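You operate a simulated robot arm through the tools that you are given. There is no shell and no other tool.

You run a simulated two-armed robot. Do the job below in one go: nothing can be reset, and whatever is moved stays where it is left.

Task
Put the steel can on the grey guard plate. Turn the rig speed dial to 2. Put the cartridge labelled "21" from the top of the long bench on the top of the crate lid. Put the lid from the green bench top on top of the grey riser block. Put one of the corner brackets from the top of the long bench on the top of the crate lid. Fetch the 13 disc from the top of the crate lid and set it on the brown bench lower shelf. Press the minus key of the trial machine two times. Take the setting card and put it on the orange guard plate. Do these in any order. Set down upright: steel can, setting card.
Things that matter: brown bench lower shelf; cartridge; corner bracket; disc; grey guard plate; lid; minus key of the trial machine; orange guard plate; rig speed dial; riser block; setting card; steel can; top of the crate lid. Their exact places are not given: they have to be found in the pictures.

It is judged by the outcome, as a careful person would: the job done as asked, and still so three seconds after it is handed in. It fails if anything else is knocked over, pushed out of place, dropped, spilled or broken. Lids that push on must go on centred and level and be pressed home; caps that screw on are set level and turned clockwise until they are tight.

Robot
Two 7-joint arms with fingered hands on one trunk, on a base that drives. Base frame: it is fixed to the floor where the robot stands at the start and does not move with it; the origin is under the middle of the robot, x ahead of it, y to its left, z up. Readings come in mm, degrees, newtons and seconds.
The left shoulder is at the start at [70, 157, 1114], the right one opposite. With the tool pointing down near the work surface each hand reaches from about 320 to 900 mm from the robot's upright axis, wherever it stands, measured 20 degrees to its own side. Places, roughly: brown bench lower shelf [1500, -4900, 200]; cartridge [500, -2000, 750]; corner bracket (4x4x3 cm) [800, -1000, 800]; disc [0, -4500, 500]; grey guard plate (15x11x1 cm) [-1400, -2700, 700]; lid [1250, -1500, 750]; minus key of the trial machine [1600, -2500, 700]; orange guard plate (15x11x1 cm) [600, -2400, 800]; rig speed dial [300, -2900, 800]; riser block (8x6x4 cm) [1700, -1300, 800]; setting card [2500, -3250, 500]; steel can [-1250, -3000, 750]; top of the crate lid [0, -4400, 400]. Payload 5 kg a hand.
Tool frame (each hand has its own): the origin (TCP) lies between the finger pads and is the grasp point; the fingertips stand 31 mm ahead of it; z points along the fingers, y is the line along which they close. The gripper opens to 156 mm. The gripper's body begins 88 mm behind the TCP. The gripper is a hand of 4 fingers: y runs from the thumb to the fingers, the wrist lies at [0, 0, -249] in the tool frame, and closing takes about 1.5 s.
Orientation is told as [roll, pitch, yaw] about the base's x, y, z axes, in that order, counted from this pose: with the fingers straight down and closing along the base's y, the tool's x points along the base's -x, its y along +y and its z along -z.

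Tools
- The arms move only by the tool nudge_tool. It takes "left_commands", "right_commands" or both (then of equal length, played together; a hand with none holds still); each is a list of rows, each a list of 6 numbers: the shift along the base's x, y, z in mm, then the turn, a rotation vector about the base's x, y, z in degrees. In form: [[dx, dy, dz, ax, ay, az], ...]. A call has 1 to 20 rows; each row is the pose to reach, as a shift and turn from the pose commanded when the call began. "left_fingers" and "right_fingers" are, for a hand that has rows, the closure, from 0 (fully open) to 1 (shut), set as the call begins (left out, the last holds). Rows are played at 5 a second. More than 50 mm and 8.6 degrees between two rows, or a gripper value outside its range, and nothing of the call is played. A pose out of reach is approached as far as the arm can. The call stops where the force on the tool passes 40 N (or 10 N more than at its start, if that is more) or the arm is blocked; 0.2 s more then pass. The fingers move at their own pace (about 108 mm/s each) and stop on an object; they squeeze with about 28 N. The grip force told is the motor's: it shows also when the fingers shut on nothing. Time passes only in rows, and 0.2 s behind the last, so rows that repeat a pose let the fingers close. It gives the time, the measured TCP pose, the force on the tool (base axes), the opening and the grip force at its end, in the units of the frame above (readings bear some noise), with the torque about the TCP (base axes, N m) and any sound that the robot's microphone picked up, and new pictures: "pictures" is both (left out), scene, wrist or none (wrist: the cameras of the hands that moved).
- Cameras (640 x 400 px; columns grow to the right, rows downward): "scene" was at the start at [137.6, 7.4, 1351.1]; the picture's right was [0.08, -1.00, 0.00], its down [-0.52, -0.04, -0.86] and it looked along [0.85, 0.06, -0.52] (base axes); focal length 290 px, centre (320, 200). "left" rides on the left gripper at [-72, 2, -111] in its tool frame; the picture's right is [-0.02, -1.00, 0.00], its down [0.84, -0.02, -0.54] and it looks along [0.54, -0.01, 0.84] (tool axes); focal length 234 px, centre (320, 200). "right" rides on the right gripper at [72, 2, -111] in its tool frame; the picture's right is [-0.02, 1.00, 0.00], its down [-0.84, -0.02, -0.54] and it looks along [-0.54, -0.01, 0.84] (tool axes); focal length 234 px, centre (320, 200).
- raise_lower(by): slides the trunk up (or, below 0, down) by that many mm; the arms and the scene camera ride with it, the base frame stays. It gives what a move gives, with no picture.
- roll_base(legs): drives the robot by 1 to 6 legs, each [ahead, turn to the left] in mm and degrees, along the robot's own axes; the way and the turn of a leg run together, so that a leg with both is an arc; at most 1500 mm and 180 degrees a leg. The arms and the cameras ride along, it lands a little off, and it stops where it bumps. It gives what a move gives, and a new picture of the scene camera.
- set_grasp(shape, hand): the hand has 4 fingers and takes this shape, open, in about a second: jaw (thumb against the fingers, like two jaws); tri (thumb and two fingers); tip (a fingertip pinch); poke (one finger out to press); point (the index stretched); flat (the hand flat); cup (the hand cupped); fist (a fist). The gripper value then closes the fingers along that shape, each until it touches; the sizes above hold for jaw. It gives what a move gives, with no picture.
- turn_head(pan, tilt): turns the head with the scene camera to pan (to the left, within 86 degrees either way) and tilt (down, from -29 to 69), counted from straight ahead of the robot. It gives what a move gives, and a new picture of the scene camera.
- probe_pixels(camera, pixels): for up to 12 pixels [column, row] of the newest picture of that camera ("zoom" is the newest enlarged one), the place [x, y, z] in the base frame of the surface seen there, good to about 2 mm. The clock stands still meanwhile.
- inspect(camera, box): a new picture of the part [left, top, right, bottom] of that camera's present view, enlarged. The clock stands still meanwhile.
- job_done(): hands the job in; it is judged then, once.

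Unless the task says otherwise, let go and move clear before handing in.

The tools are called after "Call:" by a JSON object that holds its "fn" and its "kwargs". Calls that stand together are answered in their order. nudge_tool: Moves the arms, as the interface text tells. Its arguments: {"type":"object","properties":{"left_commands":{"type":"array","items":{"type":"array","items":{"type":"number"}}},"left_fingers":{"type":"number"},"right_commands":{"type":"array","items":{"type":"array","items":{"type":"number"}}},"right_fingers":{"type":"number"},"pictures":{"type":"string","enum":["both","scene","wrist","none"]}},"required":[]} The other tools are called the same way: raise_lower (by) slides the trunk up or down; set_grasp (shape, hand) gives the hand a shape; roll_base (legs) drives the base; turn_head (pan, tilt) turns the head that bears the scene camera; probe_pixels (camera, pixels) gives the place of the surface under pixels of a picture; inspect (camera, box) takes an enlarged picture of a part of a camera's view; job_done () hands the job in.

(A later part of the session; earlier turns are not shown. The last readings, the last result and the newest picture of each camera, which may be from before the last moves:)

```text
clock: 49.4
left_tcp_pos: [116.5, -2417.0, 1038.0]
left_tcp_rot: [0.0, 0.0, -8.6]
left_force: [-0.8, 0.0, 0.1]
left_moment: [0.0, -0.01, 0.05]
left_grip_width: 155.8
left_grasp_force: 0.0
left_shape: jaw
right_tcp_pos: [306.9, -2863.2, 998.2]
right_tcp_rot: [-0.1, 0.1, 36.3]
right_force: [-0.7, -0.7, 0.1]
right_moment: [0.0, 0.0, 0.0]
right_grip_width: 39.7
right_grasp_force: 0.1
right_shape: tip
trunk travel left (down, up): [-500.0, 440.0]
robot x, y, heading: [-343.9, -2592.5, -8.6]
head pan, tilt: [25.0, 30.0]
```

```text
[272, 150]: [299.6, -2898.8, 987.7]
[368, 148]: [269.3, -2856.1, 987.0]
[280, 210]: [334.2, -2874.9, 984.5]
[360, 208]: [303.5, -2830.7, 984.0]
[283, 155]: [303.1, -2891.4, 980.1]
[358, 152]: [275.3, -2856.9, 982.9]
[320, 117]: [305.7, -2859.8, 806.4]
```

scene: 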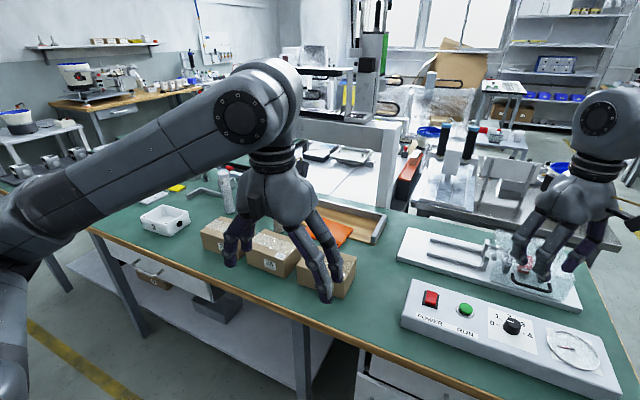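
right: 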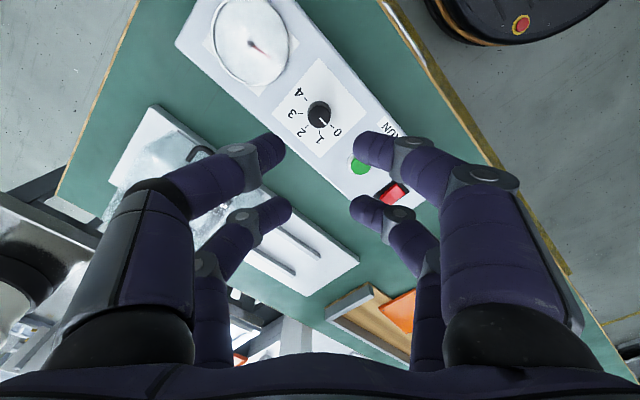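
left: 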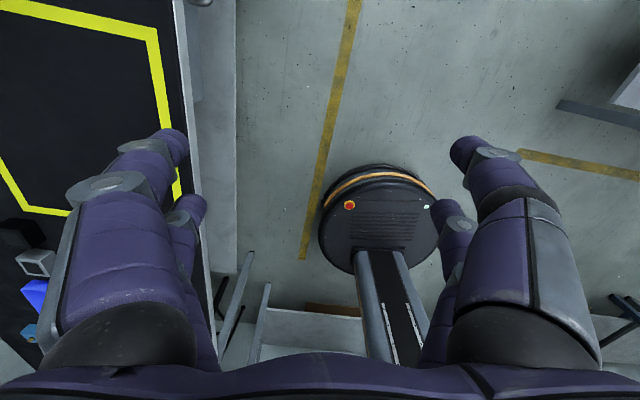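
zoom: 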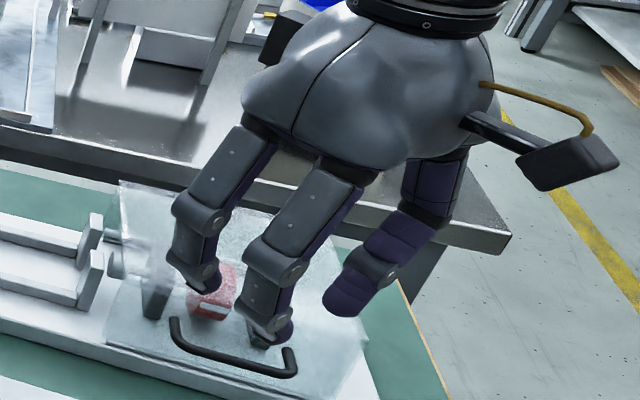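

The fingers stand in pairs about ±20 mm apart, so jaw closing would cradle the round knob at four points – workable. I'll return to jaw, part closed, and descend to TCP z 821.

Call:
{"fn": "set_grasp", "kwargs": {"shape": "jaw", "hand": "right"}}

Call:
{"fn": "nudge_tool", "kwargs": {"right_commands": [[0, 0, 0, 0, 0, 0], [0, 0, 0, 0, 0, 0], [0, 0, 0, 0, 0, 0], [-1, 0, -45, 0, 0, 0], [-1, 0, -90, 0, 0, 0], [-1, 0, -130, 0, 0, 0]], "right_fingers": 0.65, "pictures": "wrist"}}

```text
clock: 50.3
left_tcp_pos: [116.5, -2417.1, 1038.2]
left_tcp_rot: [0.0, 0.0, -8.7]
left_force: [-0.4, 0.8, -0.7]
left_moment: [0.03, -0.01, -0.02]
left_grip_width: 155.8
left_grasp_force: 0.1
left_shape: jaw
right_tcp_pos: [305.9, -2862.6, 997.8]
right_tcp_rot: [-0.1, 0.0, 36.4]
right_force: [-0.5, 0.3, 0.4]
right_moment: [0.0, 0.03, -0.01]
right_grip_width: 156.1
right_grasp_force: 0.0
right_shape: jaw
trunk travel left (down, up): [-500.0, 440.0]
robot x, y, heading: [-345.2, -2594.1, -8.7]
head pan, tilt: [25.0, 30.0]
```

```text
clock: 51.7
left_tcp_pos: [116.1, -2417.1, 1037.1]
left_tcp_rot: [0.0, 0.0, -8.6]
left_force: [0.4, 0.6, 0.2]
left_moment: [0.0, -0.01, -0.01]
left_grip_width: 155.9
left_grasp_force: 0.0
left_shape: jaw
right_tcp_pos: [305.3, -2862.4, 869.0]
right_tcp_rot: [0.0, 0.0, 36.4]
right_force: [0.4, -0.1, 0.8]
right_moment: [-0.01, 0.01, 0.0]
right_grip_width: 55.2
right_grasp_force: 0.0
right_shape: jaw
trunk travel left (down, up): [-500.0, 440.0]
robot x, y, heading: [-344.8, -2594.9, -8.9]
head pan, tilt: [25.0, 30.0]
```

right: 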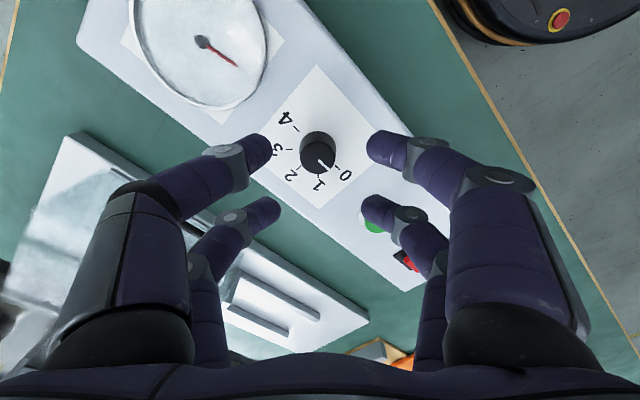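

The knob lies centred between the fingers (px (318,152)) and the RUN button is clear of them. I'll lower 48 mm, then close.

Call:
{"fn": "nudge_tool", "kwargs": {"right_commands": [[0, 0, -25, 0, 0, 0], [0, 0, -40, 0, 0, 0], [0, 0, -47, 0, 0, 0], [0, 0, -47, 0, 0, 0]], "pictures": "wrist"}}

Call:
{"fn": "nudge_tool", "kwargs": {"right_commands": [[0, 0, 0, 0, 0, 0], [0, 0, 0, 0, 0, 0], [0, 0, 0, 0, 0, 0], [0, 0, 0, 0, 0, 0], [0, 0, 0, 0, 0, 0], [0, 0, 0, 0, 0, 0]], "right_fingers": 1, "pictures": "both"}}

```text
clock: 52.7
left_tcp_pos: [115.5, -2417.5, 1038.6]
left_tcp_rot: [0.0, -0.1, -8.6]
left_force: [0.2, -0.3, 0.3]
left_moment: [-0.05, 0.02, 0.03]
left_grip_width: 156.1
left_grasp_force: 0.0
left_shape: jaw
right_tcp_pos: [304.0, -2863.0, 822.6]
right_tcp_rot: [-0.1, 0.0, 36.5]
right_force: [0.6, -0.9, 0.5]
right_moment: [0.01, -0.02, -0.03]
right_grip_width: 55.4
right_grasp_force: 0.2
right_shape: jaw
trunk travel left (down, up): [-500.0, 440.0]
robot x, y, heading: [-343.9, -2594.4, -8.5]
head pan, tilt: [25.0, 30.0]
```

right: 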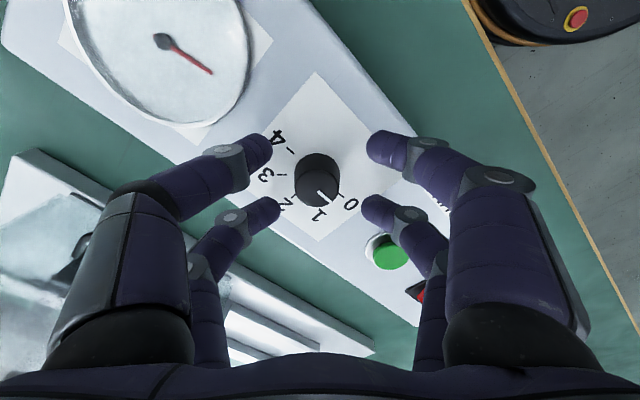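

```text
clock: 54.1
left_tcp_pos: [117.1, -2417.6, 1037.1]
left_tcp_rot: [0.0, 0.0, -8.7]
left_force: [0.2, 0.3, -0.1]
left_moment: [0.0, -0.02, 0.01]
left_grip_width: 156.0
left_grasp_force: 0.1
left_shape: jaw
right_tcp_pos: [304.3, -2862.8, 821.3]
right_tcp_rot: [0.1, 0.0, 36.4]
right_force: [4.7, 3.8, -0.4]
right_moment: [0.08, -0.11, 0.01]
right_grip_width: 0.0
right_grasp_force: 27.9
right_shape: jaw
trunk travel left (down, up): [-500.0, 440.0]
robot x, y, heading: [-340.9, -2598.7, -8.4]
head pan, tilt: [25.0, 30.0]
```

scene: 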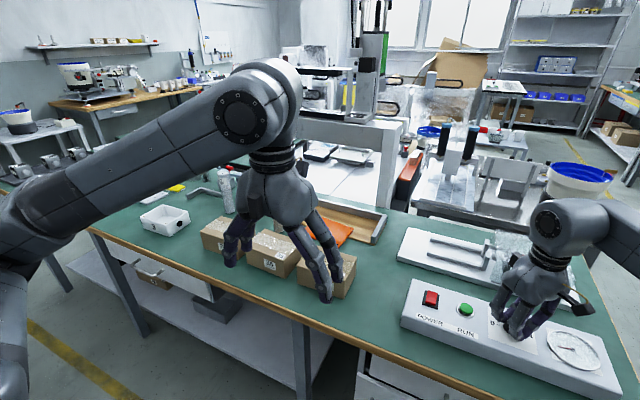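
right: 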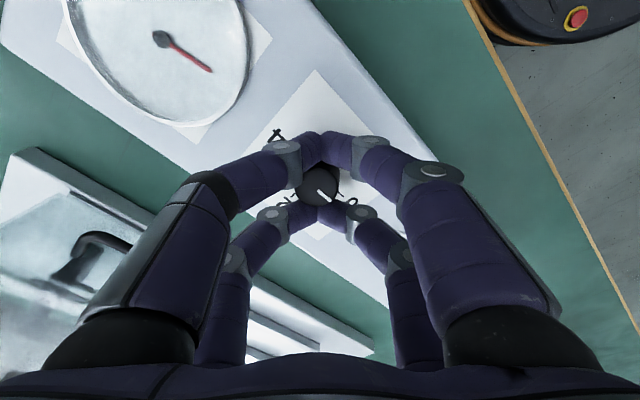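

The fingers shut to 0 around the knob – the gap between the pairs swallowed it. I'll open, shift the hand 21 mm so one pair straddles the knob centre, and close again.

Call:
{"fn": "nudge_tool", "kwargs": {"right_commands": [[0, 0, 0, 0, 0, 0], [0, 0, 0, 0, 0, 0], [0, 0, 0, 0, 0, 0], [9, 6, 0, 0, 0, 0], [17.5, 12.3, 0, 0, 0, 0], [17.5, 12.3, 0, 0, 0, 0]], "right_fingers": 0.65, "pictures": "wrist"}}

Call:
{"fn": "nudge_tool", "kwargs": {"right_commands": [[0, 0, 0, 0, 0, 0], [0, 0, 0, 0, 0, 0], [0, 0, 0, 0, 0, 0], [0, 0, 0, 0, 0, 0], [0, 0, 0, 0, 0, 0]], "right_fingers": 1, "pictures": "wrist"}}

```text
clock: 55.5
left_tcp_pos: [115.5, -2416.7, 1038.2]
left_tcp_rot: [-0.1, 0.0, -8.6]
left_force: [0.4, 0.4, 1.2]
left_moment: [-0.02, 0.0, 0.01]
left_grip_width: 155.6
left_grasp_force: 0.1
left_shape: jaw
right_tcp_pos: [321.8, -2851.4, 821.8]
right_tcp_rot: [0.0, 0.0, 36.4]
right_force: [0.2, -0.6, -0.4]
right_moment: [0.02, -0.07, -0.02]
right_grip_width: 54.4
right_grasp_force: 0.0
right_shape: jaw
trunk travel left (down, up): [-500.0, 440.0]
robot x, y, heading: [-344.0, -2594.6, -8.6]
head pan, tilt: [25.0, 30.0]
```

right: 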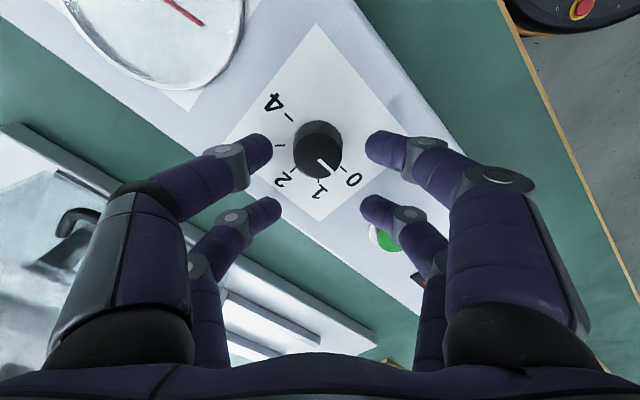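

```text
clock: 56.7
left_tcp_pos: [115.9, -2417.3, 1037.7]
left_tcp_rot: [0.0, 0.0, -8.5]
left_force: [0.1, 0.3, -0.3]
left_moment: [-0.02, -0.01, -0.01]
left_grip_width: 155.7
left_grasp_force: 0.1
left_shape: jaw
right_tcp_pos: [322.7, -2850.5, 821.4]
right_tcp_rot: [0.0, 0.0, 36.5]
right_force: [-0.9, -0.9, -2.0]
right_moment: [0.0, -0.04, 0.02]
right_grip_width: 11.9
right_grasp_force: 28.2
right_shape: jaw
trunk travel left (down, up): [-500.0, 440.0]
robot x, y, heading: [-343.4, -2591.8, -8.6]
head pan, tilt: [25.0, 30.0]
```

right: 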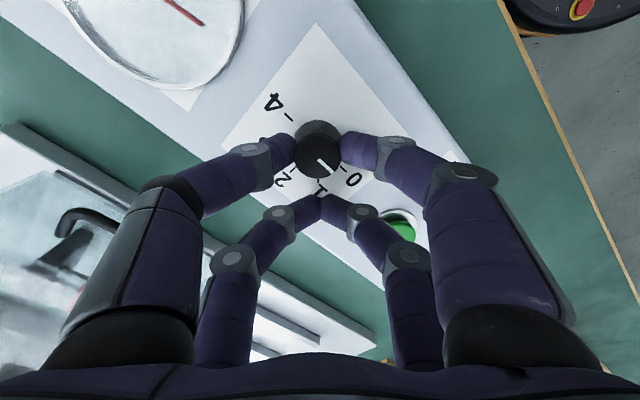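

The pair now holds the knob (opening 11.9, grip 28 N). Before turning I'll check how high and close the gauge rim is.

Call:
{"fn": "probe_pixels", "kwargs": {"camera": "right", "pixels": [[240, 30], [225, 70], [200, 80], [180, 95], [130, 40], [215, 20]]}}

```text
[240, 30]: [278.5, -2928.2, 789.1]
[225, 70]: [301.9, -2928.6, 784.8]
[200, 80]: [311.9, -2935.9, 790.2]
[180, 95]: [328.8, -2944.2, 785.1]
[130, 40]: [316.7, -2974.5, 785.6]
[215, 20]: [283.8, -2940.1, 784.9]
```

The gauge's near edge is at y -2928, outside the swept area. I'll turn the knob 90° clockwise on an arc about its centre.

Call:
{"fn": "nudge_tool", "kwargs": {"right_commands": [[1.5, -2.4, 0, 0, 0, -7.5], [2.6, -4.9, 0, 0, 0, -15], [3.4, -7.5, 0, 0, 0, -22.5], [3.9, -10.3, 0, 0, 0, -30], [4.0, -13.0, 0, 0, 0, -37.5], [3.7, -15.8, 0, 0, 0, -45], [3.1, -18.5, 0, 0, 0, -52.5], [2.1, -21.1, 0, 0, 0, -60], [0.8, -23.5, 0, 0, 0, -67.5], [-0.8, -25.8, 0, 0, 0, -75], [-2.7, -27.8, 0, 0, 0, -82.5], [-4.8, -29.6, 0, 0, 0, -90], [-4.8, -29.6, 0, 0, 0, -90]], "pictures": "both"}}

```text
clock: 59.5
left_tcp_pos: [116.9, -2416.5, 1037.1]
left_tcp_rot: [0.1, 0.0, -8.6]
left_force: [0.1, 1.2, 0.5]
left_moment: [-0.02, 0.01, 0.02]
left_grip_width: 155.8
left_grasp_force: 0.1
left_shape: jaw
right_tcp_pos: [318.4, -2879.1, 822.6]
right_tcp_rot: [0.0, 0.0, -53.7]
right_force: [5.9, 7.9, -4.5]
right_moment: [0.19, -0.26, -0.2]
right_grip_width: 10.6
right_grasp_force: 27.7
right_shape: jaw
trunk travel left (down, up): [-500.0, 440.0]
robot x, y, heading: [-339.8, -2595.0, -8.6]
head pan, tilt: [25.0, 30.0]
```

scene: 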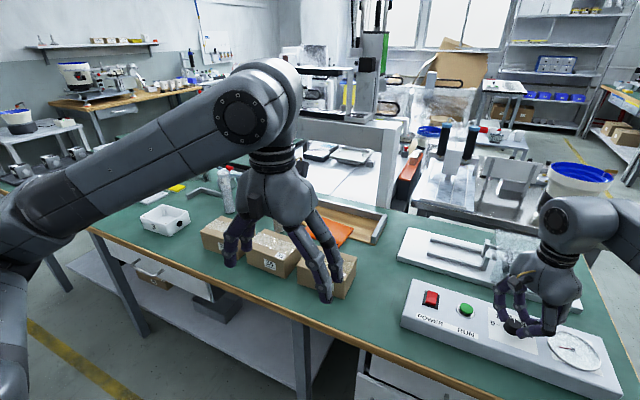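
right: 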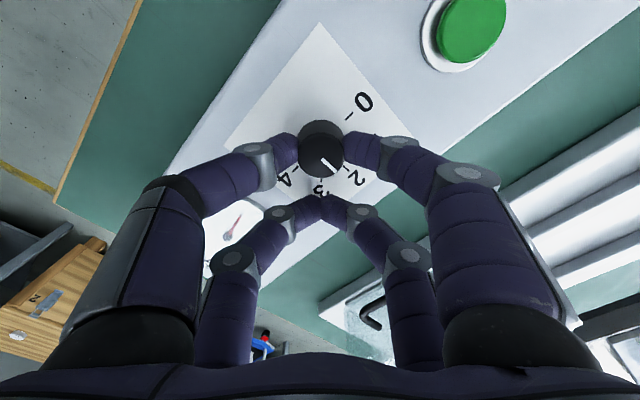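

The pointer now seems near 2; I'll enlarge the wrist view to check.

Call:
{"fn": "inspect", "kwargs": {"camera": "right", "box": [250, 70, 410, 220]}}

```text
2.67 times, centred on (330, 145) of right
```

zoom: 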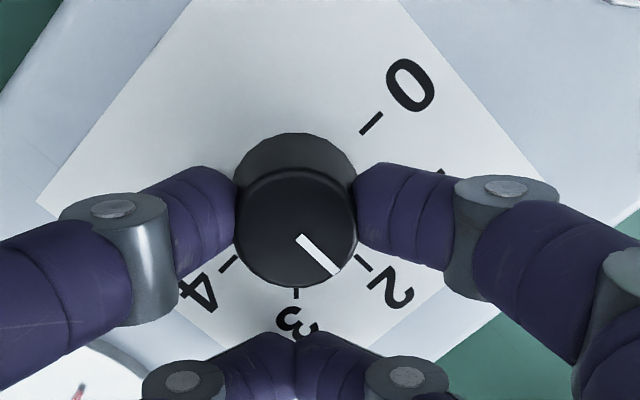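

The pointer line runs parallel to the 2 tick (zoom (338,275) vs (366,262)). I'll release and lift clear, then verify.

Call:
{"fn": "nudge_tool", "kwargs": {"right_commands": [[0, 0, 0, 0, 0, 0], [0, 0, 0, 0, 0, 0], [0, 0, 0, 0, 0, 0], [0, 0, 45, 0, 0, 0], [0, 0, 90, 0, 0, 0], [0, 0, 135, 0, 0, 0], [0, 0, 180, 0, 0, 0], [-45, 0, 200, 0, 0, 0], [-90, 0, 200, 0, 0, 0]], "right_fingers": 0.65, "pictures": "both"}}

Call:
{"fn": "inspect", "kwargs": {"camera": "scene", "box": [470, 295, 560, 355]}}

```text
clock: 61.5
left_tcp_pos: [114.5, -2417.7, 1038.0]
left_tcp_rot: [0.1, -0.1, -8.7]
left_force: [-0.7, -1.3, -0.2]
left_moment: [-0.02, -0.03, 0.0]
left_grip_width: 155.9
left_grasp_force: 0.0
left_shape: jaw
right_tcp_pos: [234.2, -2889.5, 1021.1]
right_tcp_rot: [0.1, 0.0, -53.3]
right_force: [-0.4, 0.0, 0.0]
right_moment: [0.0, -0.02, -0.01]
right_grip_width: 54.2
right_grasp_force: 0.0
right_shape: jaw
right hand out of reach, approached as far as the arm can: row 9
trunk travel left (down, up): [-500.0, 440.0]
robot x, y, heading: [-341.5, -2596.4, -8.8]
head pan, tilt: [25.0, 30.0]
```

scene: 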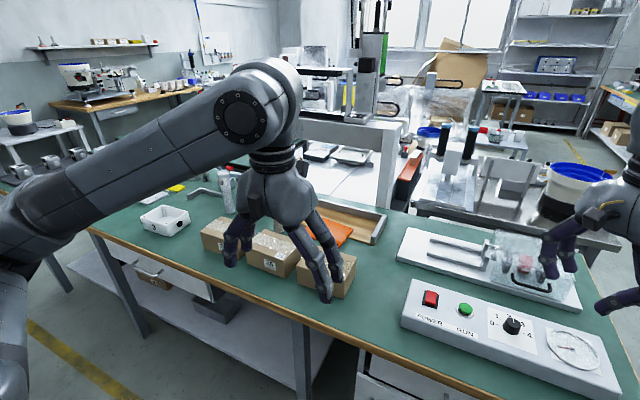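
right: 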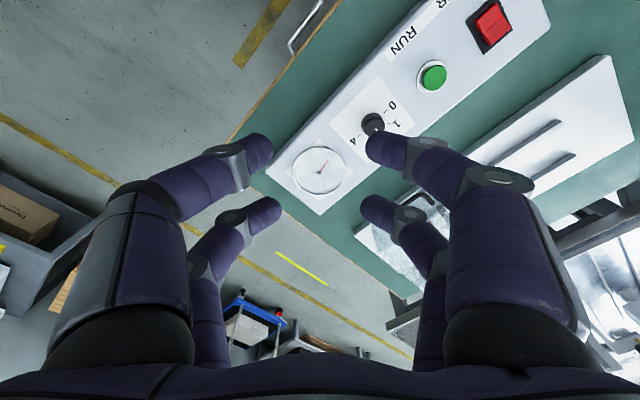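

```text
6.67 times, centred on (515, 325) of scene
```

zoom: 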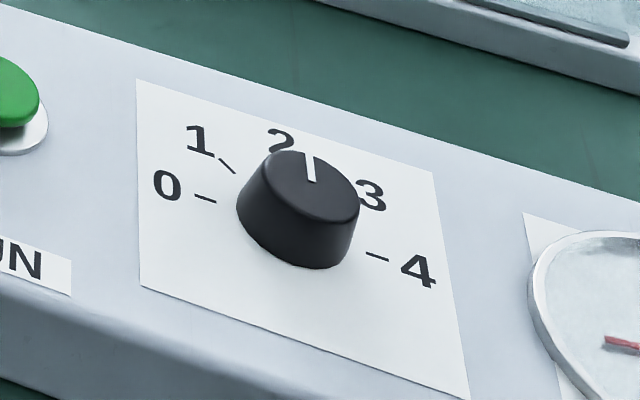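

The pointer points at the 2 side; I'll probe its ends to confirm the angle (expected about -10° from +x).

Call:
{"fn": "probe_pixels", "kwargs": {"camera": "zoom", "pixels": [[305, 154], [312, 182]]}}

Call:
{"fn": "turn_head", "kwargs": {"pan": -85, "tilt": 35}}

```text
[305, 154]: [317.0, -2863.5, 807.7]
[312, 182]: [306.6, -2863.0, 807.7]
```

```text
clock: 63.4
left_tcp_pos: [115.1, -2417.3, 1037.0]
left_tcp_rot: [0.0, 0.0, -8.7]
left_force: [0.3, 1.2, 0.0]
left_moment: [0.0, 0.0, 0.01]
left_grip_width: 155.5
left_grasp_force: 0.0
left_shape: jaw
right_tcp_pos: [233.4, -2889.5, 1022.1]
right_tcp_rot: [-0.1, 0.0, -53.4]
right_force: [0.4, -0.3, -0.3]
right_moment: [0.01, 0.01, -0.02]
right_grip_width: 54.6
right_grasp_force: 0.1
right_shape: jaw
trunk travel left (down, up): [-500.0, 440.0]
robot x, y, heading: [-343.3, -2594.2, -8.7]
head pan, tilt: [-85.0, 35.0]
```

scene: 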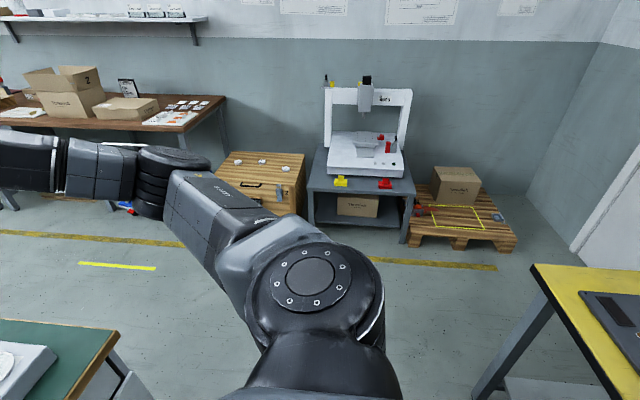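

Probing suggests the pointer may be a few degrees short of 2; I'll look back at higher magnification.

Call:
{"fn": "turn_head", "kwargs": {"pan": 10, "tilt": 40}}

```text
clock: 65.1
left_tcp_pos: [116.8, -2416.5, 1037.7]
left_tcp_rot: [0.0, -0.1, -8.6]
left_force: [-0.2, 0.5, -0.2]
left_moment: [0.0, -0.01, -0.04]
left_grip_width: 155.8
left_grasp_force: 0.0
left_shape: jaw
right_tcp_pos: [234.7, -2889.6, 1021.6]
right_tcp_rot: [-0.1, 0.1, -53.3]
right_force: [0.2, 0.2, 0.2]
right_moment: [0.01, 0.0, 0.03]
right_grip_width: 54.5
right_grasp_force: 0.1
right_shape: jaw
trunk travel left (down, up): [-500.0, 440.0]
robot x, y, heading: [-340.3, -2595.6, -8.7]
head pan, tilt: [10.0, 40.0]
```

scene: 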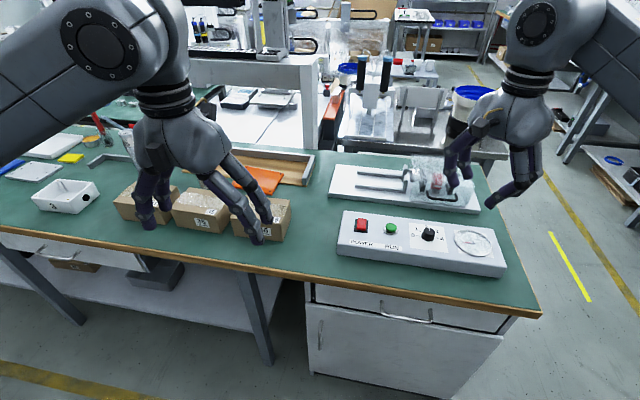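

Call:
{"fn": "inspect", "kwargs": {"camera": "scene", "box": [408, 220, 448, 245]}}

```text
16.00 times, centred on (428, 232) of scene
```

zoom: 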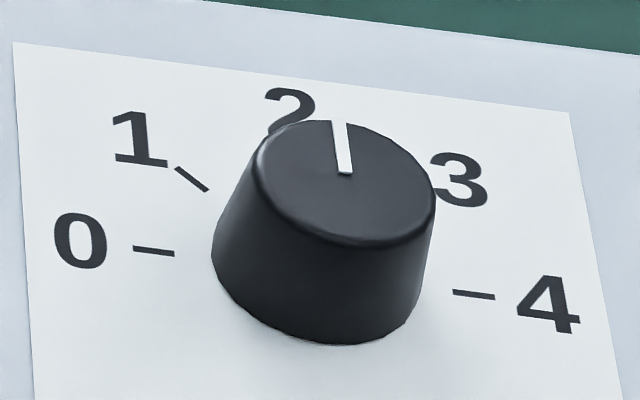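

At 16× the pointer runs parallel to the plate's side and onto "2": the dial is set. Next I'll retract the right hand and turn around to look at the yellow bench (can and grey plate).

Call:
{"fn": "nudge_tool", "kwargs": {"right_commands": [[-10, 5, 5, 0, 0, 8], [-25, 8, 10, 0, 0, 16], [-50, 12, 15, 0, 0, 24], [-80, 16, 25, 0, 0, 32], [-120, 20, 35, 0, 0, 40], [-160, 25, 45, 0, 0, 44.8], [-188, 29, 47, 0, 0, 44.8]], "right_fingers": 0, "pictures": "none"}}

Call:
{"fn": "roll_base", "kwargs": {"legs": [[0, -90], [150, 0], [0, -90]]}}

Call:
{"fn": "turn_head", "kwargs": {"pan": 0, "tilt": 30}}

```text
clock: 66.7
left_tcp_pos: [115.2, -2417.4, 1038.2]
left_tcp_rot: [0.0, -0.2, -8.5]
left_force: [0.2, -0.2, 0.0]
left_moment: [0.03, -0.05, -0.01]
left_grip_width: 156.1
left_grasp_force: 0.0
left_shape: jaw
right_tcp_pos: [46.1, -2861.1, 1068.5]
right_tcp_rot: [0.0, -0.2, -8.7]
right_force: [-0.4, -0.2, -0.1]
right_moment: [0.0, -0.03, 0.04]
right_grip_width: 155.7
right_grasp_force: 0.0
right_shape: jaw
trunk travel left (down, up): [-500.0, 440.0]
robot x, y, heading: [-345.2, -2593.6, -8.6]
head pan, tilt: [10.0, 40.0]
```

```text
clock: 75.7
left_tcp_pos: [-826.0, -2921.4, 1039.1]
left_tcp_rot: [0.0, -0.1, 171.5]
left_force: [0.1, -1.2, -1.2]
left_moment: [0.01, -0.04, 0.01]
left_grip_width: 155.8
left_grasp_force: 0.1
left_shape: jaw
right_tcp_pos: [-757.8, -2477.5, 1069.5]
right_tcp_rot: [-0.1, 0.0, 171.3]
right_force: [-0.6, 0.3, 0.3]
right_moment: [0.01, 0.01, 0.0]
right_grip_width: 155.9
right_grasp_force: 0.0
right_shape: jaw
trunk travel left (down, up): [-500.0, 440.0]
robot x, y, heading: [-366.7, -2741.9, 171.3]
head pan, tilt: [10.0, 40.0]
```

scene: 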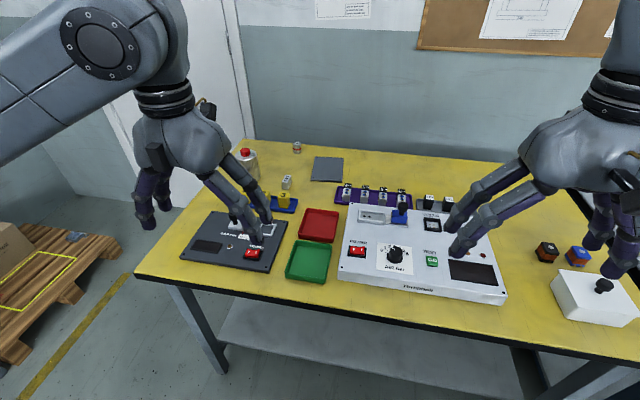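

```text
clock: 76.4
left_tcp_pos: [-825.6, -2920.2, 1038.3]
left_tcp_rot: [0.0, -0.1, 171.5]
left_force: [-0.4, -0.2, 0.4]
left_moment: [-0.03, 0.03, 0.01]
left_grip_width: 155.7
left_grasp_force: 0.0
left_shape: jaw
right_tcp_pos: [-758.9, -2477.8, 1068.9]
right_tcp_rot: [0.1, 0.0, 171.4]
right_force: [0.7, 0.6, 0.6]
right_moment: [0.02, 0.02, -0.02]
right_grip_width: 155.8
right_grasp_force: 0.0
right_shape: jaw
trunk travel left (down, up): [-500.0, 440.0]
robot x, y, heading: [-368.4, -2739.9, 171.6]
head pan, tilt: [0.0, 30.0]
```

scene: 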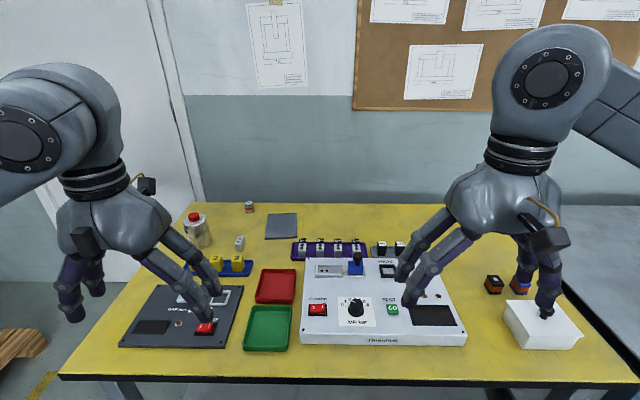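

The grey plate is at px (282,226), with a small can at (250,207) and a red-capped vessel at (196,230). I'll enlarge and probe.

Call:
{"fn": "inspect", "kwargs": {"camera": "scene", "box": [170, 190, 320, 290]}}

Call:
{"fn": "probe_pixels", "kwargs": {"camera": "scene", "pixels": [[250, 203], [250, 211], [266, 216], [296, 215], [298, 237], [267, 237], [281, 226], [196, 217], [197, 240], [240, 242], [217, 262], [275, 270]]}}

```text
4.00 times, centred on (245, 240) of scene
```

zoom: 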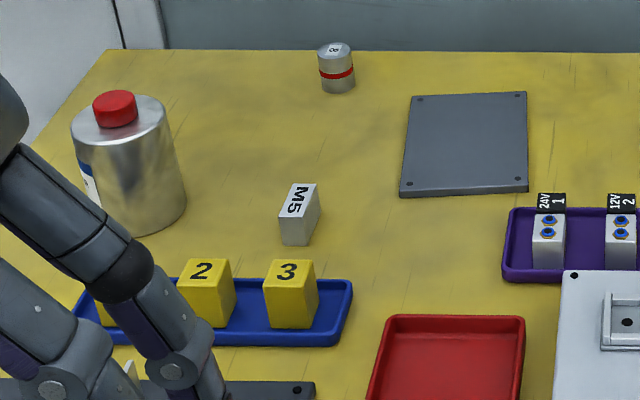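

```text
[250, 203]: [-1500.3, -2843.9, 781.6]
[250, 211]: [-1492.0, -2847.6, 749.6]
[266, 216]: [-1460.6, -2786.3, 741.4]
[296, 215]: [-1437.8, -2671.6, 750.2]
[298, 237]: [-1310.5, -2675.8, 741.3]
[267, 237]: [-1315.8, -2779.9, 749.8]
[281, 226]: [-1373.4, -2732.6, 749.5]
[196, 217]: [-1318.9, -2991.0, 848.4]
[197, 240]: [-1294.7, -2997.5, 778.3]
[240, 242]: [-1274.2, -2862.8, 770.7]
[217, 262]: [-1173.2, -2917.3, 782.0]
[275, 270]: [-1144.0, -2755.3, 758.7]
```

The steel can is the red-capped vessel at about (-1305,-3000), top ~850; the grey plate is centred (-1375,-2733), top z 750. I'll drive forward 200 mm to bring both in reach.

Call:
{"fn": "roll_base", "kwargs": {"legs": [[200, 0]]}}

Call:
{"fn": "turn_head", "kwargs": {"pan": 15, "tilt": 35}}

Call:
{"fn": "inspect", "kwargs": {"camera": "scene", "box": [150, 150, 390, 300]}}

```text
clock: 78.0
left_tcp_pos: [-1023.0, -2893.2, 1036.5]
left_tcp_rot: [0.0, 0.0, 171.7]
left_force: [-0.4, 0.8, -0.7]
left_moment: [-0.02, -0.03, -0.01]
left_grip_width: 155.7
left_grasp_force: 0.1
left_shape: jaw
right_tcp_pos: [-957.0, -2448.4, 1068.3]
right_tcp_rot: [0.0, 0.0, 171.4]
right_force: [0.0, -0.3, 1.2]
right_moment: [-0.02, 0.01, 0.06]
right_grip_width: 155.9
right_grasp_force: 0.0
right_shape: jaw
trunk travel left (down, up): [-500.0, 440.0]
robot x, y, heading: [-566.0, -2713.2, 171.9]
head pan, tilt: [0.0, 30.0]
```

scene: 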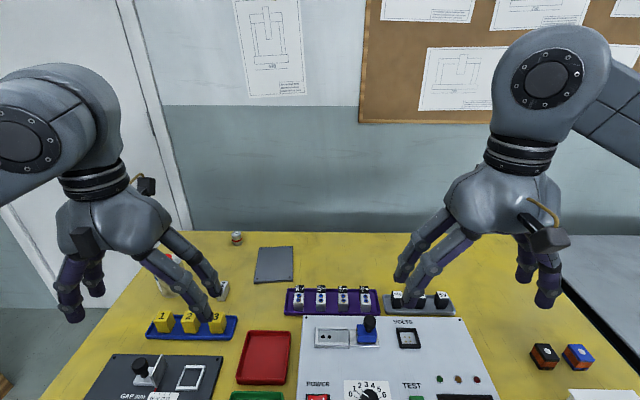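

```text
clock: 78.8
left_tcp_pos: [-1023.2, -2892.7, 1038.0]
left_tcp_rot: [-0.1, 0.1, 171.7]
left_force: [0.5, 0.2, 0.8]
left_moment: [0.01, 0.02, -0.02]
left_grip_width: 156.0
left_grasp_force: 0.1
left_shape: jaw
right_tcp_pos: [-955.9, -2448.5, 1069.9]
right_tcp_rot: [0.0, -0.2, 171.5]
right_force: [0.0, 0.1, 0.4]
right_moment: [0.03, 0.01, 0.02]
right_grip_width: 156.1
right_grasp_force: 0.0
right_shape: jaw
trunk travel left (down, up): [-500.0, 440.0]
robot x, y, heading: [-564.1, -2712.4, 171.6]
head pan, tilt: [15.0, 35.0]
```

scene: 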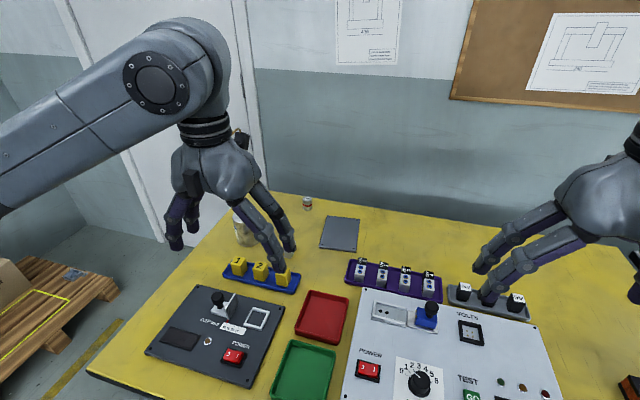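

```text
2.67 times, centred on (270, 225) of scene
```

zoom: 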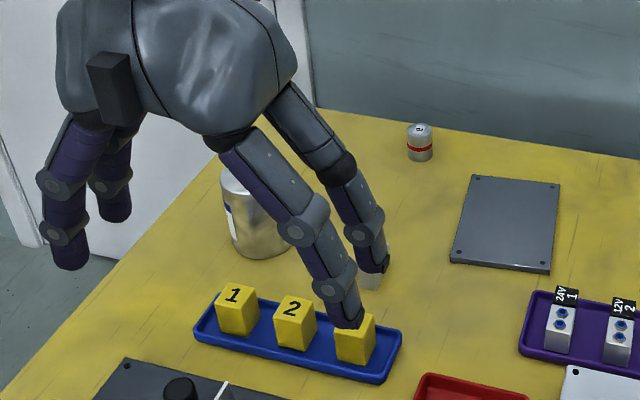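

The left hand hides the can; I'll carry the hand over it, staying high, and use the wrist camera.

Call:
{"fn": "nudge_tool", "kwargs": {"left_commands": [[-41, -15, 0, 0, 0, 0], [-82, -30, 0, 0, 0, 0], [-123, -46, 0, 0, 0, 0], [-164, -61, 0, 0, 0, 0], [-205, -76, 0, 0, 0, 0], [-246, -91, 0, 0, 0, 0], [-287, -107, 0, 0, 0, 0], [-287, -107, 0, 0, 0, 0]], "pictures": "both"}}

```text
clock: 80.6
left_tcp_pos: [-1309.8, -3000.8, 1037.3]
left_tcp_rot: [0.1, -0.1, 171.6]
left_force: [0.7, -0.1, 0.5]
left_moment: [0.01, 0.03, 0.0]
left_grip_width: 155.8
left_grasp_force: 0.1
left_shape: jaw
right_tcp_pos: [-955.1, -2449.0, 1067.9]
right_tcp_rot: [-0.1, -0.1, 171.5]
right_force: [0.7, 0.1, 0.6]
right_moment: [0.0, 0.0, -0.03]
right_grip_width: 156.0
right_grasp_force: 0.1
right_shape: jaw
trunk travel left (down, up): [-500.0, 440.0]
robot x, y, heading: [-566.9, -2712.9, 171.7]
head pan, tilt: [15.0, 35.0]
```

scene: 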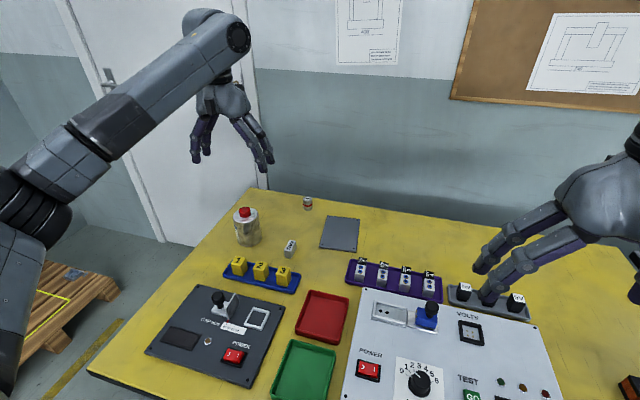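
left: 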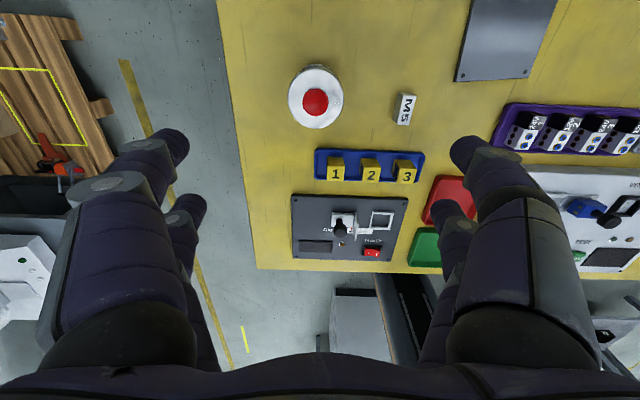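

Call:
{"fn": "probe_pixels", "kwargs": {"camera": "left", "pixels": [[316, 102], [296, 98], [336, 97], [316, 78], [315, 122], [301, 110], [404, 110], [416, 100], [336, 172], [462, 80], [530, 78], [545, 10]]}}

Call:
{"fn": "inspect", "kwargs": {"camera": "scene", "box": [215, 185, 375, 285]}}

```text
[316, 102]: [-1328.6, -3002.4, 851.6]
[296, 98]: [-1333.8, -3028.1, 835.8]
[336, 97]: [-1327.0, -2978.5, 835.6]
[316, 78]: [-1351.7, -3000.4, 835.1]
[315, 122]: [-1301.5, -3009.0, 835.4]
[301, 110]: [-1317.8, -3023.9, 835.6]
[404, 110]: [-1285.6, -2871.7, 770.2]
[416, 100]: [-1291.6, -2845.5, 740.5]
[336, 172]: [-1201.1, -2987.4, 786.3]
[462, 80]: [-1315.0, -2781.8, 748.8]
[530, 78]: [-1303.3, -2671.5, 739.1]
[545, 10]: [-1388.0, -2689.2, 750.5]
```

```text
4.00 times, centred on (295, 235) of scene
```

zoom: 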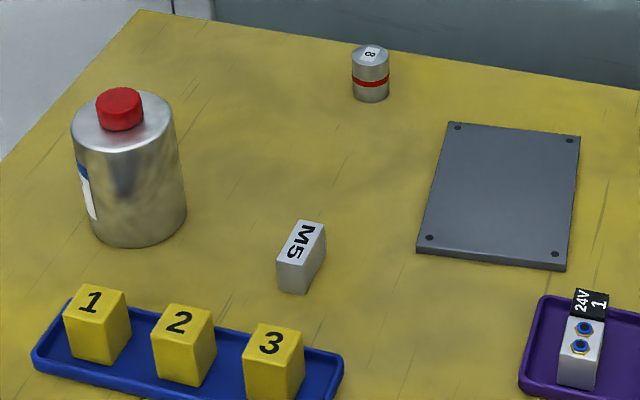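

The can's cap is centred at (-1328.6,-3002.4,851.6), body top 835.5. I'll probe the plate's corners in the enlargement for its centre.

Call:
{"fn": "probe_pixels", "kwargs": {"camera": "zoom", "pixels": [[452, 126], [577, 139], [563, 259], [421, 246], [500, 190], [75, 150], [172, 135], [130, 95], [120, 92], [105, 128], [125, 243]]}}

```text
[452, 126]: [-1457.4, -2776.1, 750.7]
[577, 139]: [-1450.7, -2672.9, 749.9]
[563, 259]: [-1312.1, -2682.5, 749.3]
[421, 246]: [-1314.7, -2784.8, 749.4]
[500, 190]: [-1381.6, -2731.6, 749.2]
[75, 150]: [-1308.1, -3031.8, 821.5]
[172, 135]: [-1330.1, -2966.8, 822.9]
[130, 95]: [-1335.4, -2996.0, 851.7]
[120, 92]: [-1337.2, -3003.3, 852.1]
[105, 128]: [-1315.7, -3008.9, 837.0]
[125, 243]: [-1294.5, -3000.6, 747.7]
```

The can is 70 mm across, centred (-1330,-3002); plate centre (-1384,-2729). I'll lower the open left hand around the can to TCP z 797.

Call:
{"fn": "nudge_tool", "kwargs": {"left_commands": [[-19.5, -1.5, 0, 0, 0, 0], [-19.5, -1.5, -48, 0, 0, 0], [-19.5, -1.5, -96, 0, 0, 0], [-19.5, -1.5, -144, 0, 0, 0]], "pictures": "wrist"}}

```text
clock: 81.6
left_tcp_pos: [-1330.7, -3001.8, 891.5]
left_tcp_rot: [0.0, -0.1, 171.7]
left_force: [-0.2, 0.1, 0.2]
left_moment: [0.03, -0.02, 0.0]
left_grip_width: 155.8
left_grasp_force: 0.1
left_shape: jaw
right_tcp_pos: [-957.2, -2449.6, 1068.9]
right_tcp_rot: [0.1, 0.0, 171.5]
right_force: [-0.1, -1.1, -0.3]
right_moment: [0.01, 0.0, 0.02]
right_grip_width: 155.7
right_grasp_force: 0.0
right_shape: jaw
trunk travel left (down, up): [-500.0, 440.0]
robot x, y, heading: [-564.3, -2714.2, 171.6]
head pan, tilt: [15.0, 35.0]
```

left: 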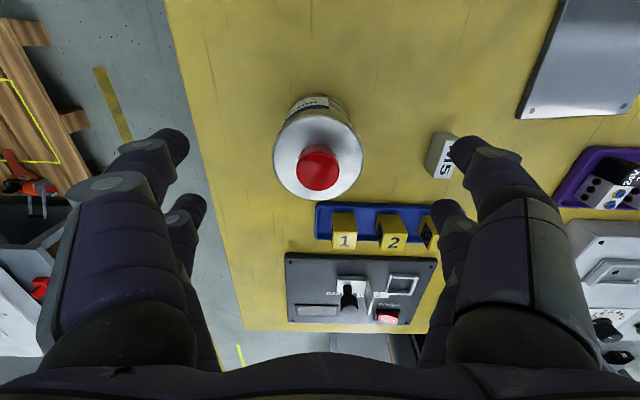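

The can (px (317,165)) is centred and the M5 block stays ~25 mm outside the finger. I'll part-close to add clearance, lower, then grip.

Call:
{"fn": "nudge_tool", "kwargs": {"left_commands": [[0, 0, 0, 0, 0, 0], [0, 0, 0, 0, 0, 0], [0, 0, -40, 0, 0, 0], [0, 0, -75, 0, 0, 0], [0, 0, -94, 0, 0, 0], [0, 0, -94, 0, 0, 0]], "left_fingers": 0.28, "pictures": "wrist"}}

Call:
{"fn": "nudge_tool", "kwargs": {"left_commands": [[0, 0, 0, 0, 0, 0], [0, 0, 0, 0, 0, 0], [0, 0, 0, 0, 0, 0], [0, 0, 0, 0, 0, 0], [0, 0, 0, 0, 0, 0], [0, 0, 0, 0, 0, 0]], "left_fingers": 1, "pictures": "wrist"}}

```text
clock: 83.0
left_tcp_pos: [-1327.7, -3001.5, 799.1]
left_tcp_rot: [0.0, 0.0, 171.6]
left_force: [-0.3, 0.9, -0.1]
left_moment: [-0.02, -0.01, -0.01]
left_grip_width: 112.8
left_grasp_force: 0.2
left_shape: jaw
right_tcp_pos: [-956.0, -2447.7, 1067.5]
right_tcp_rot: [-0.1, 0.0, 171.5]
right_force: [-0.7, -0.5, -0.1]
right_moment: [0.05, 0.02, 0.01]
right_grip_width: 155.9
right_grasp_force: 0.0
right_shape: jaw
trunk travel left (down, up): [-500.0, 440.0]
robot x, y, heading: [-566.1, -2712.6, 171.6]
head pan, tilt: [15.0, 35.0]
```

left: 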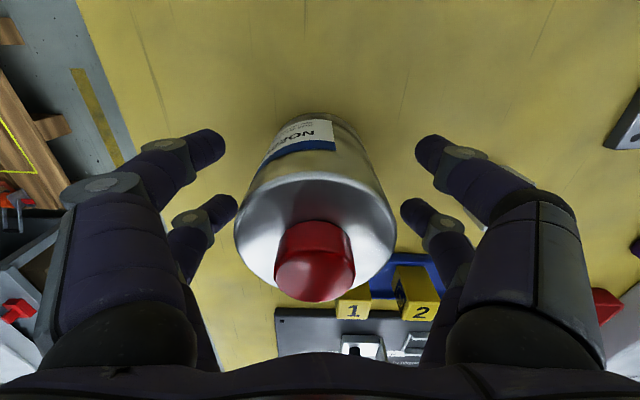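

```text
clock: 84.4
left_tcp_pos: [-1328.9, -3001.0, 797.7]
left_tcp_rot: [0.0, 0.0, 171.7]
left_force: [0.6, 0.7, 0.1]
left_moment: [-0.02, 0.02, -0.03]
left_grip_width: 49.6
left_grasp_force: 28.2
left_shape: jaw
right_tcp_pos: [-956.1, -2448.8, 1068.9]
right_tcp_rot: [0.0, -0.1, 171.5]
right_force: [-0.2, -0.2, -0.4]
right_moment: [0.0, 0.0, 0.0]
right_grip_width: 155.9
right_grasp_force: 0.0
right_shape: jaw
trunk travel left (down, up): [-500.0, 440.0]
robot x, y, heading: [-567.5, -2708.9, 171.5]
head pan, tilt: [15.0, 35.0]
```

left: 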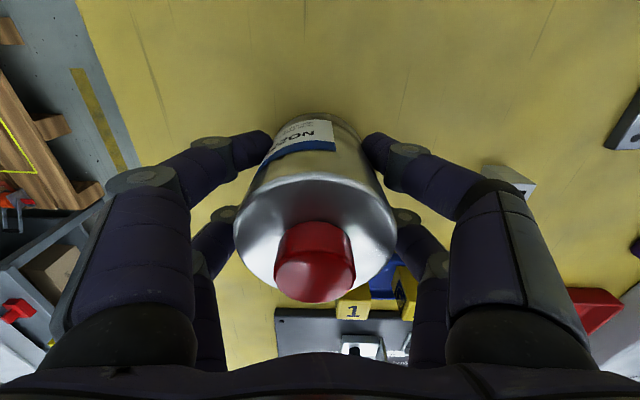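

The can is held in four-finger contact (grip 28 N). I'll lift 110 mm and carry it over the plate.

Call:
{"fn": "nudge_tool", "kwargs": {"left_commands": [[0, 0, 30, 0, 0, 0], [0, 0, 70, 0, 0, 0], [0, 0, 110, 0, 0, 0], [-9, 45, 110, 0, 0, 0], [-18, 90, 110, 0, 0, 0], [-27, 136, 110, 0, 0, 0], [-36, 182, 110, 0, 0, 0], [-45, 228, 110, 0, 0, 0], [-55, 273, 110, 0, 0, 0], [-55, 273, 110, 0, 0, 0]], "pictures": "both"}}

```text
clock: 86.6
left_tcp_pos: [-1385.3, -2728.4, 910.1]
left_tcp_rot: [0.1, -0.1, 171.7]
left_force: [-0.5, -0.6, -3.7]
left_moment: [0.07, 0.02, 0.0]
left_grip_width: 49.9
left_grasp_force: 27.9
left_shape: jaw
right_tcp_pos: [-957.1, -2450.7, 1069.6]
right_tcp_rot: [-0.1, 0.0, 171.5]
right_force: [0.2, -0.5, 0.8]
right_moment: [0.06, -0.01, -0.01]
right_grip_width: 155.9
right_grasp_force: 0.0
right_shape: jaw
trunk travel left (down, up): [-500.0, 440.0]
robot x, y, heading: [-567.4, -2711.2, 171.7]
head pan, tilt: [15.0, 35.0]
```

scene: 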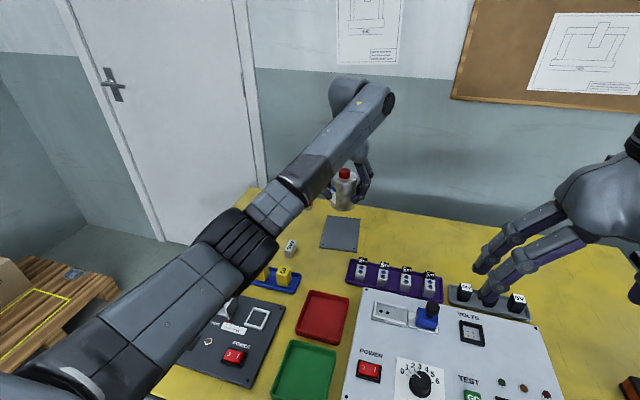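
left: 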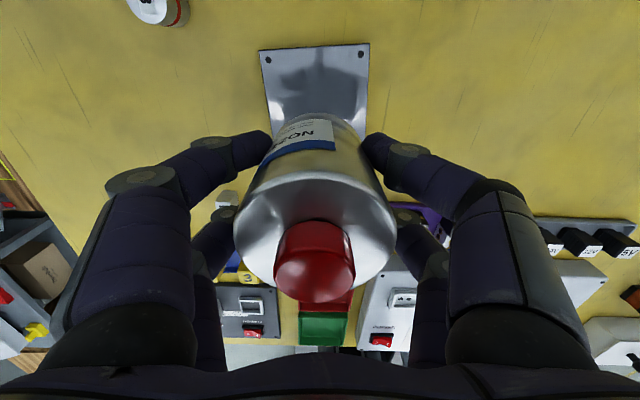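

The can hangs over the plate, centred left-right. I'll lower slowly to contact.

Call:
{"fn": "nudge_tool", "kwargs": {"left_commands": [[0, 0, -45, 0, 0, 0], [0, 0, -80, 0, 0, 0], [0, 0, -94, 0, 0, 0], [0, 0, -100, 0, 0, 0], [0, 0, -102, 0, 0, 0], [0, 0, -103, 0, 0, 0]], "pictures": "both"}}

```text
clock: 88.0
left_tcp_pos: [-1384.2, -2728.2, 807.3]
left_tcp_rot: [0.0, 0.1, 171.8]
left_force: [0.7, 0.5, -2.0]
left_moment: [-0.01, 0.0, 0.03]
left_grip_width: 49.7
left_grasp_force: 27.7
left_shape: jaw
right_tcp_pos: [-955.7, -2448.2, 1067.8]
right_tcp_rot: [0.0, 0.0, 171.5]
right_force: [-0.3, 0.4, -0.3]
right_moment: [-0.01, 0.03, 0.03]
right_grip_width: 155.7
right_grasp_force: 0.0
right_shape: jaw
trunk travel left (down, up): [-500.0, 440.0]
robot x, y, heading: [-562.4, -2710.5, 171.7]
head pan, tilt: [15.0, 35.0]
```

scene: 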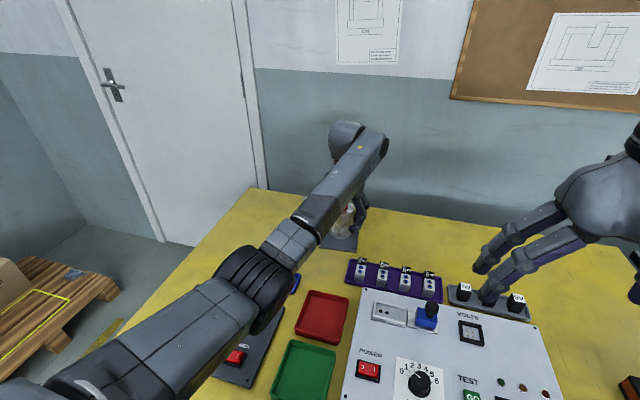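
left: 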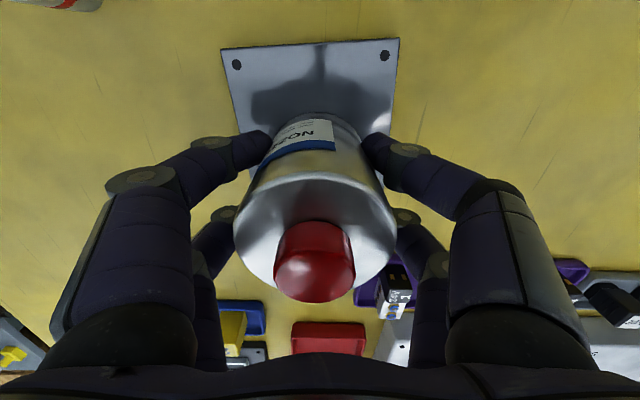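

The load reading fell from 3.7 to about 2 N, so the can is just touching; I'll lower 2 mm more, then open.

Call:
{"fn": "nudge_tool", "kwargs": {"left_commands": [[0, 0, -1, 0, 0, 0], [0, 0, -2, 0, 0, 0]], "pictures": "none"}}

```text
clock: 88.6
left_tcp_pos: [-1384.6, -2727.3, 806.3]
left_tcp_rot: [0.0, -0.1, 171.7]
left_force: [-0.2, 0.0, 7.5]
left_moment: [0.0, 0.01, 0.0]
left_grip_width: 49.4
left_grasp_force: 27.9
left_shape: jaw
right_tcp_pos: [-955.7, -2448.2, 1069.1]
right_tcp_rot: [0.1, 0.0, 171.5]
right_force: [0.3, 0.1, 0.6]
right_moment: [0.01, -0.01, 0.01]
right_grip_width: 156.1
right_grasp_force: 0.0
right_shape: jaw
trunk travel left (down, up): [-500.0, 440.0]
robot x, y, heading: [-564.2, -2712.3, 171.5]
head pan, tilt: [15.0, 35.0]
```

Now 7.5 N upward: it is standing. I'll open to about 110 mm and lift straight up.

Call:
{"fn": "nudge_tool", "kwargs": {"left_commands": [[0, 0, 0, 0, 0, 0], [0, 0, 0, 0, 0, 0], [0, 0, 0, 0, 0, 0], [0, 0, 0, 0, 0, 0], [0, 0, 40, 0, 0, 0], [0, 0, 85, 0, 0, 0], [0, 0, 130, 0, 0, 0], [0, 0, 175, 0, 0, 0], [0, 0, 220, 0, 0, 0], [40, -25, 232, 0, 0, 0], [85, -45, 232, 0, 0, 0], [130, -65, 232, 0, 0, 0]], "left_fingers": 0.28, "pictures": "both"}}

```text
clock: 91.2
left_tcp_pos: [-1369.8, -2802.9, 1050.2]
left_tcp_rot: [-0.1, 0.0, 171.6]
left_force: [-0.1, 0.1, 0.7]
left_moment: [0.01, -0.01, -0.03]
left_grip_width: 112.0
left_grasp_force: 0.1
left_shape: jaw
left hand out of reach, approached as far as the arm can: row 10, 11, 12
right_tcp_pos: [-954.2, -2449.3, 1068.9]
right_tcp_rot: [0.1, -0.2, 171.4]
right_force: [0.0, 0.7, -0.4]
right_moment: [0.03, -0.04, 0.01]
right_grip_width: 155.7
right_grasp_force: 0.1
right_shape: jaw
trunk travel left (down, up): [-500.0, 440.0]
robot x, y, heading: [-562.0, -2713.0, 171.7]
head pan, tilt: [15.0, 35.0]
```

scene: 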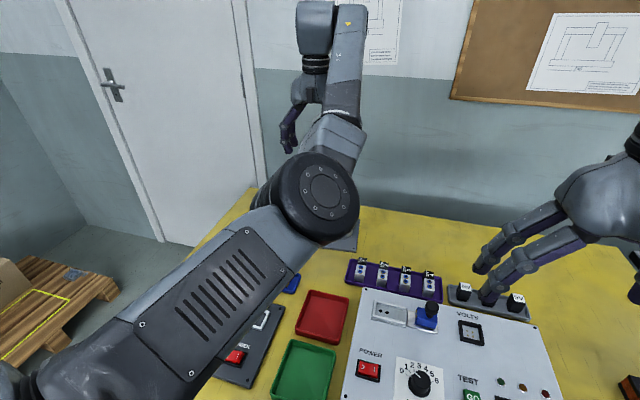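
left: 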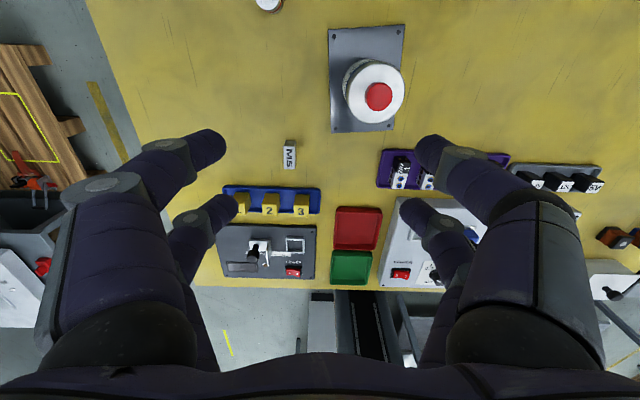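

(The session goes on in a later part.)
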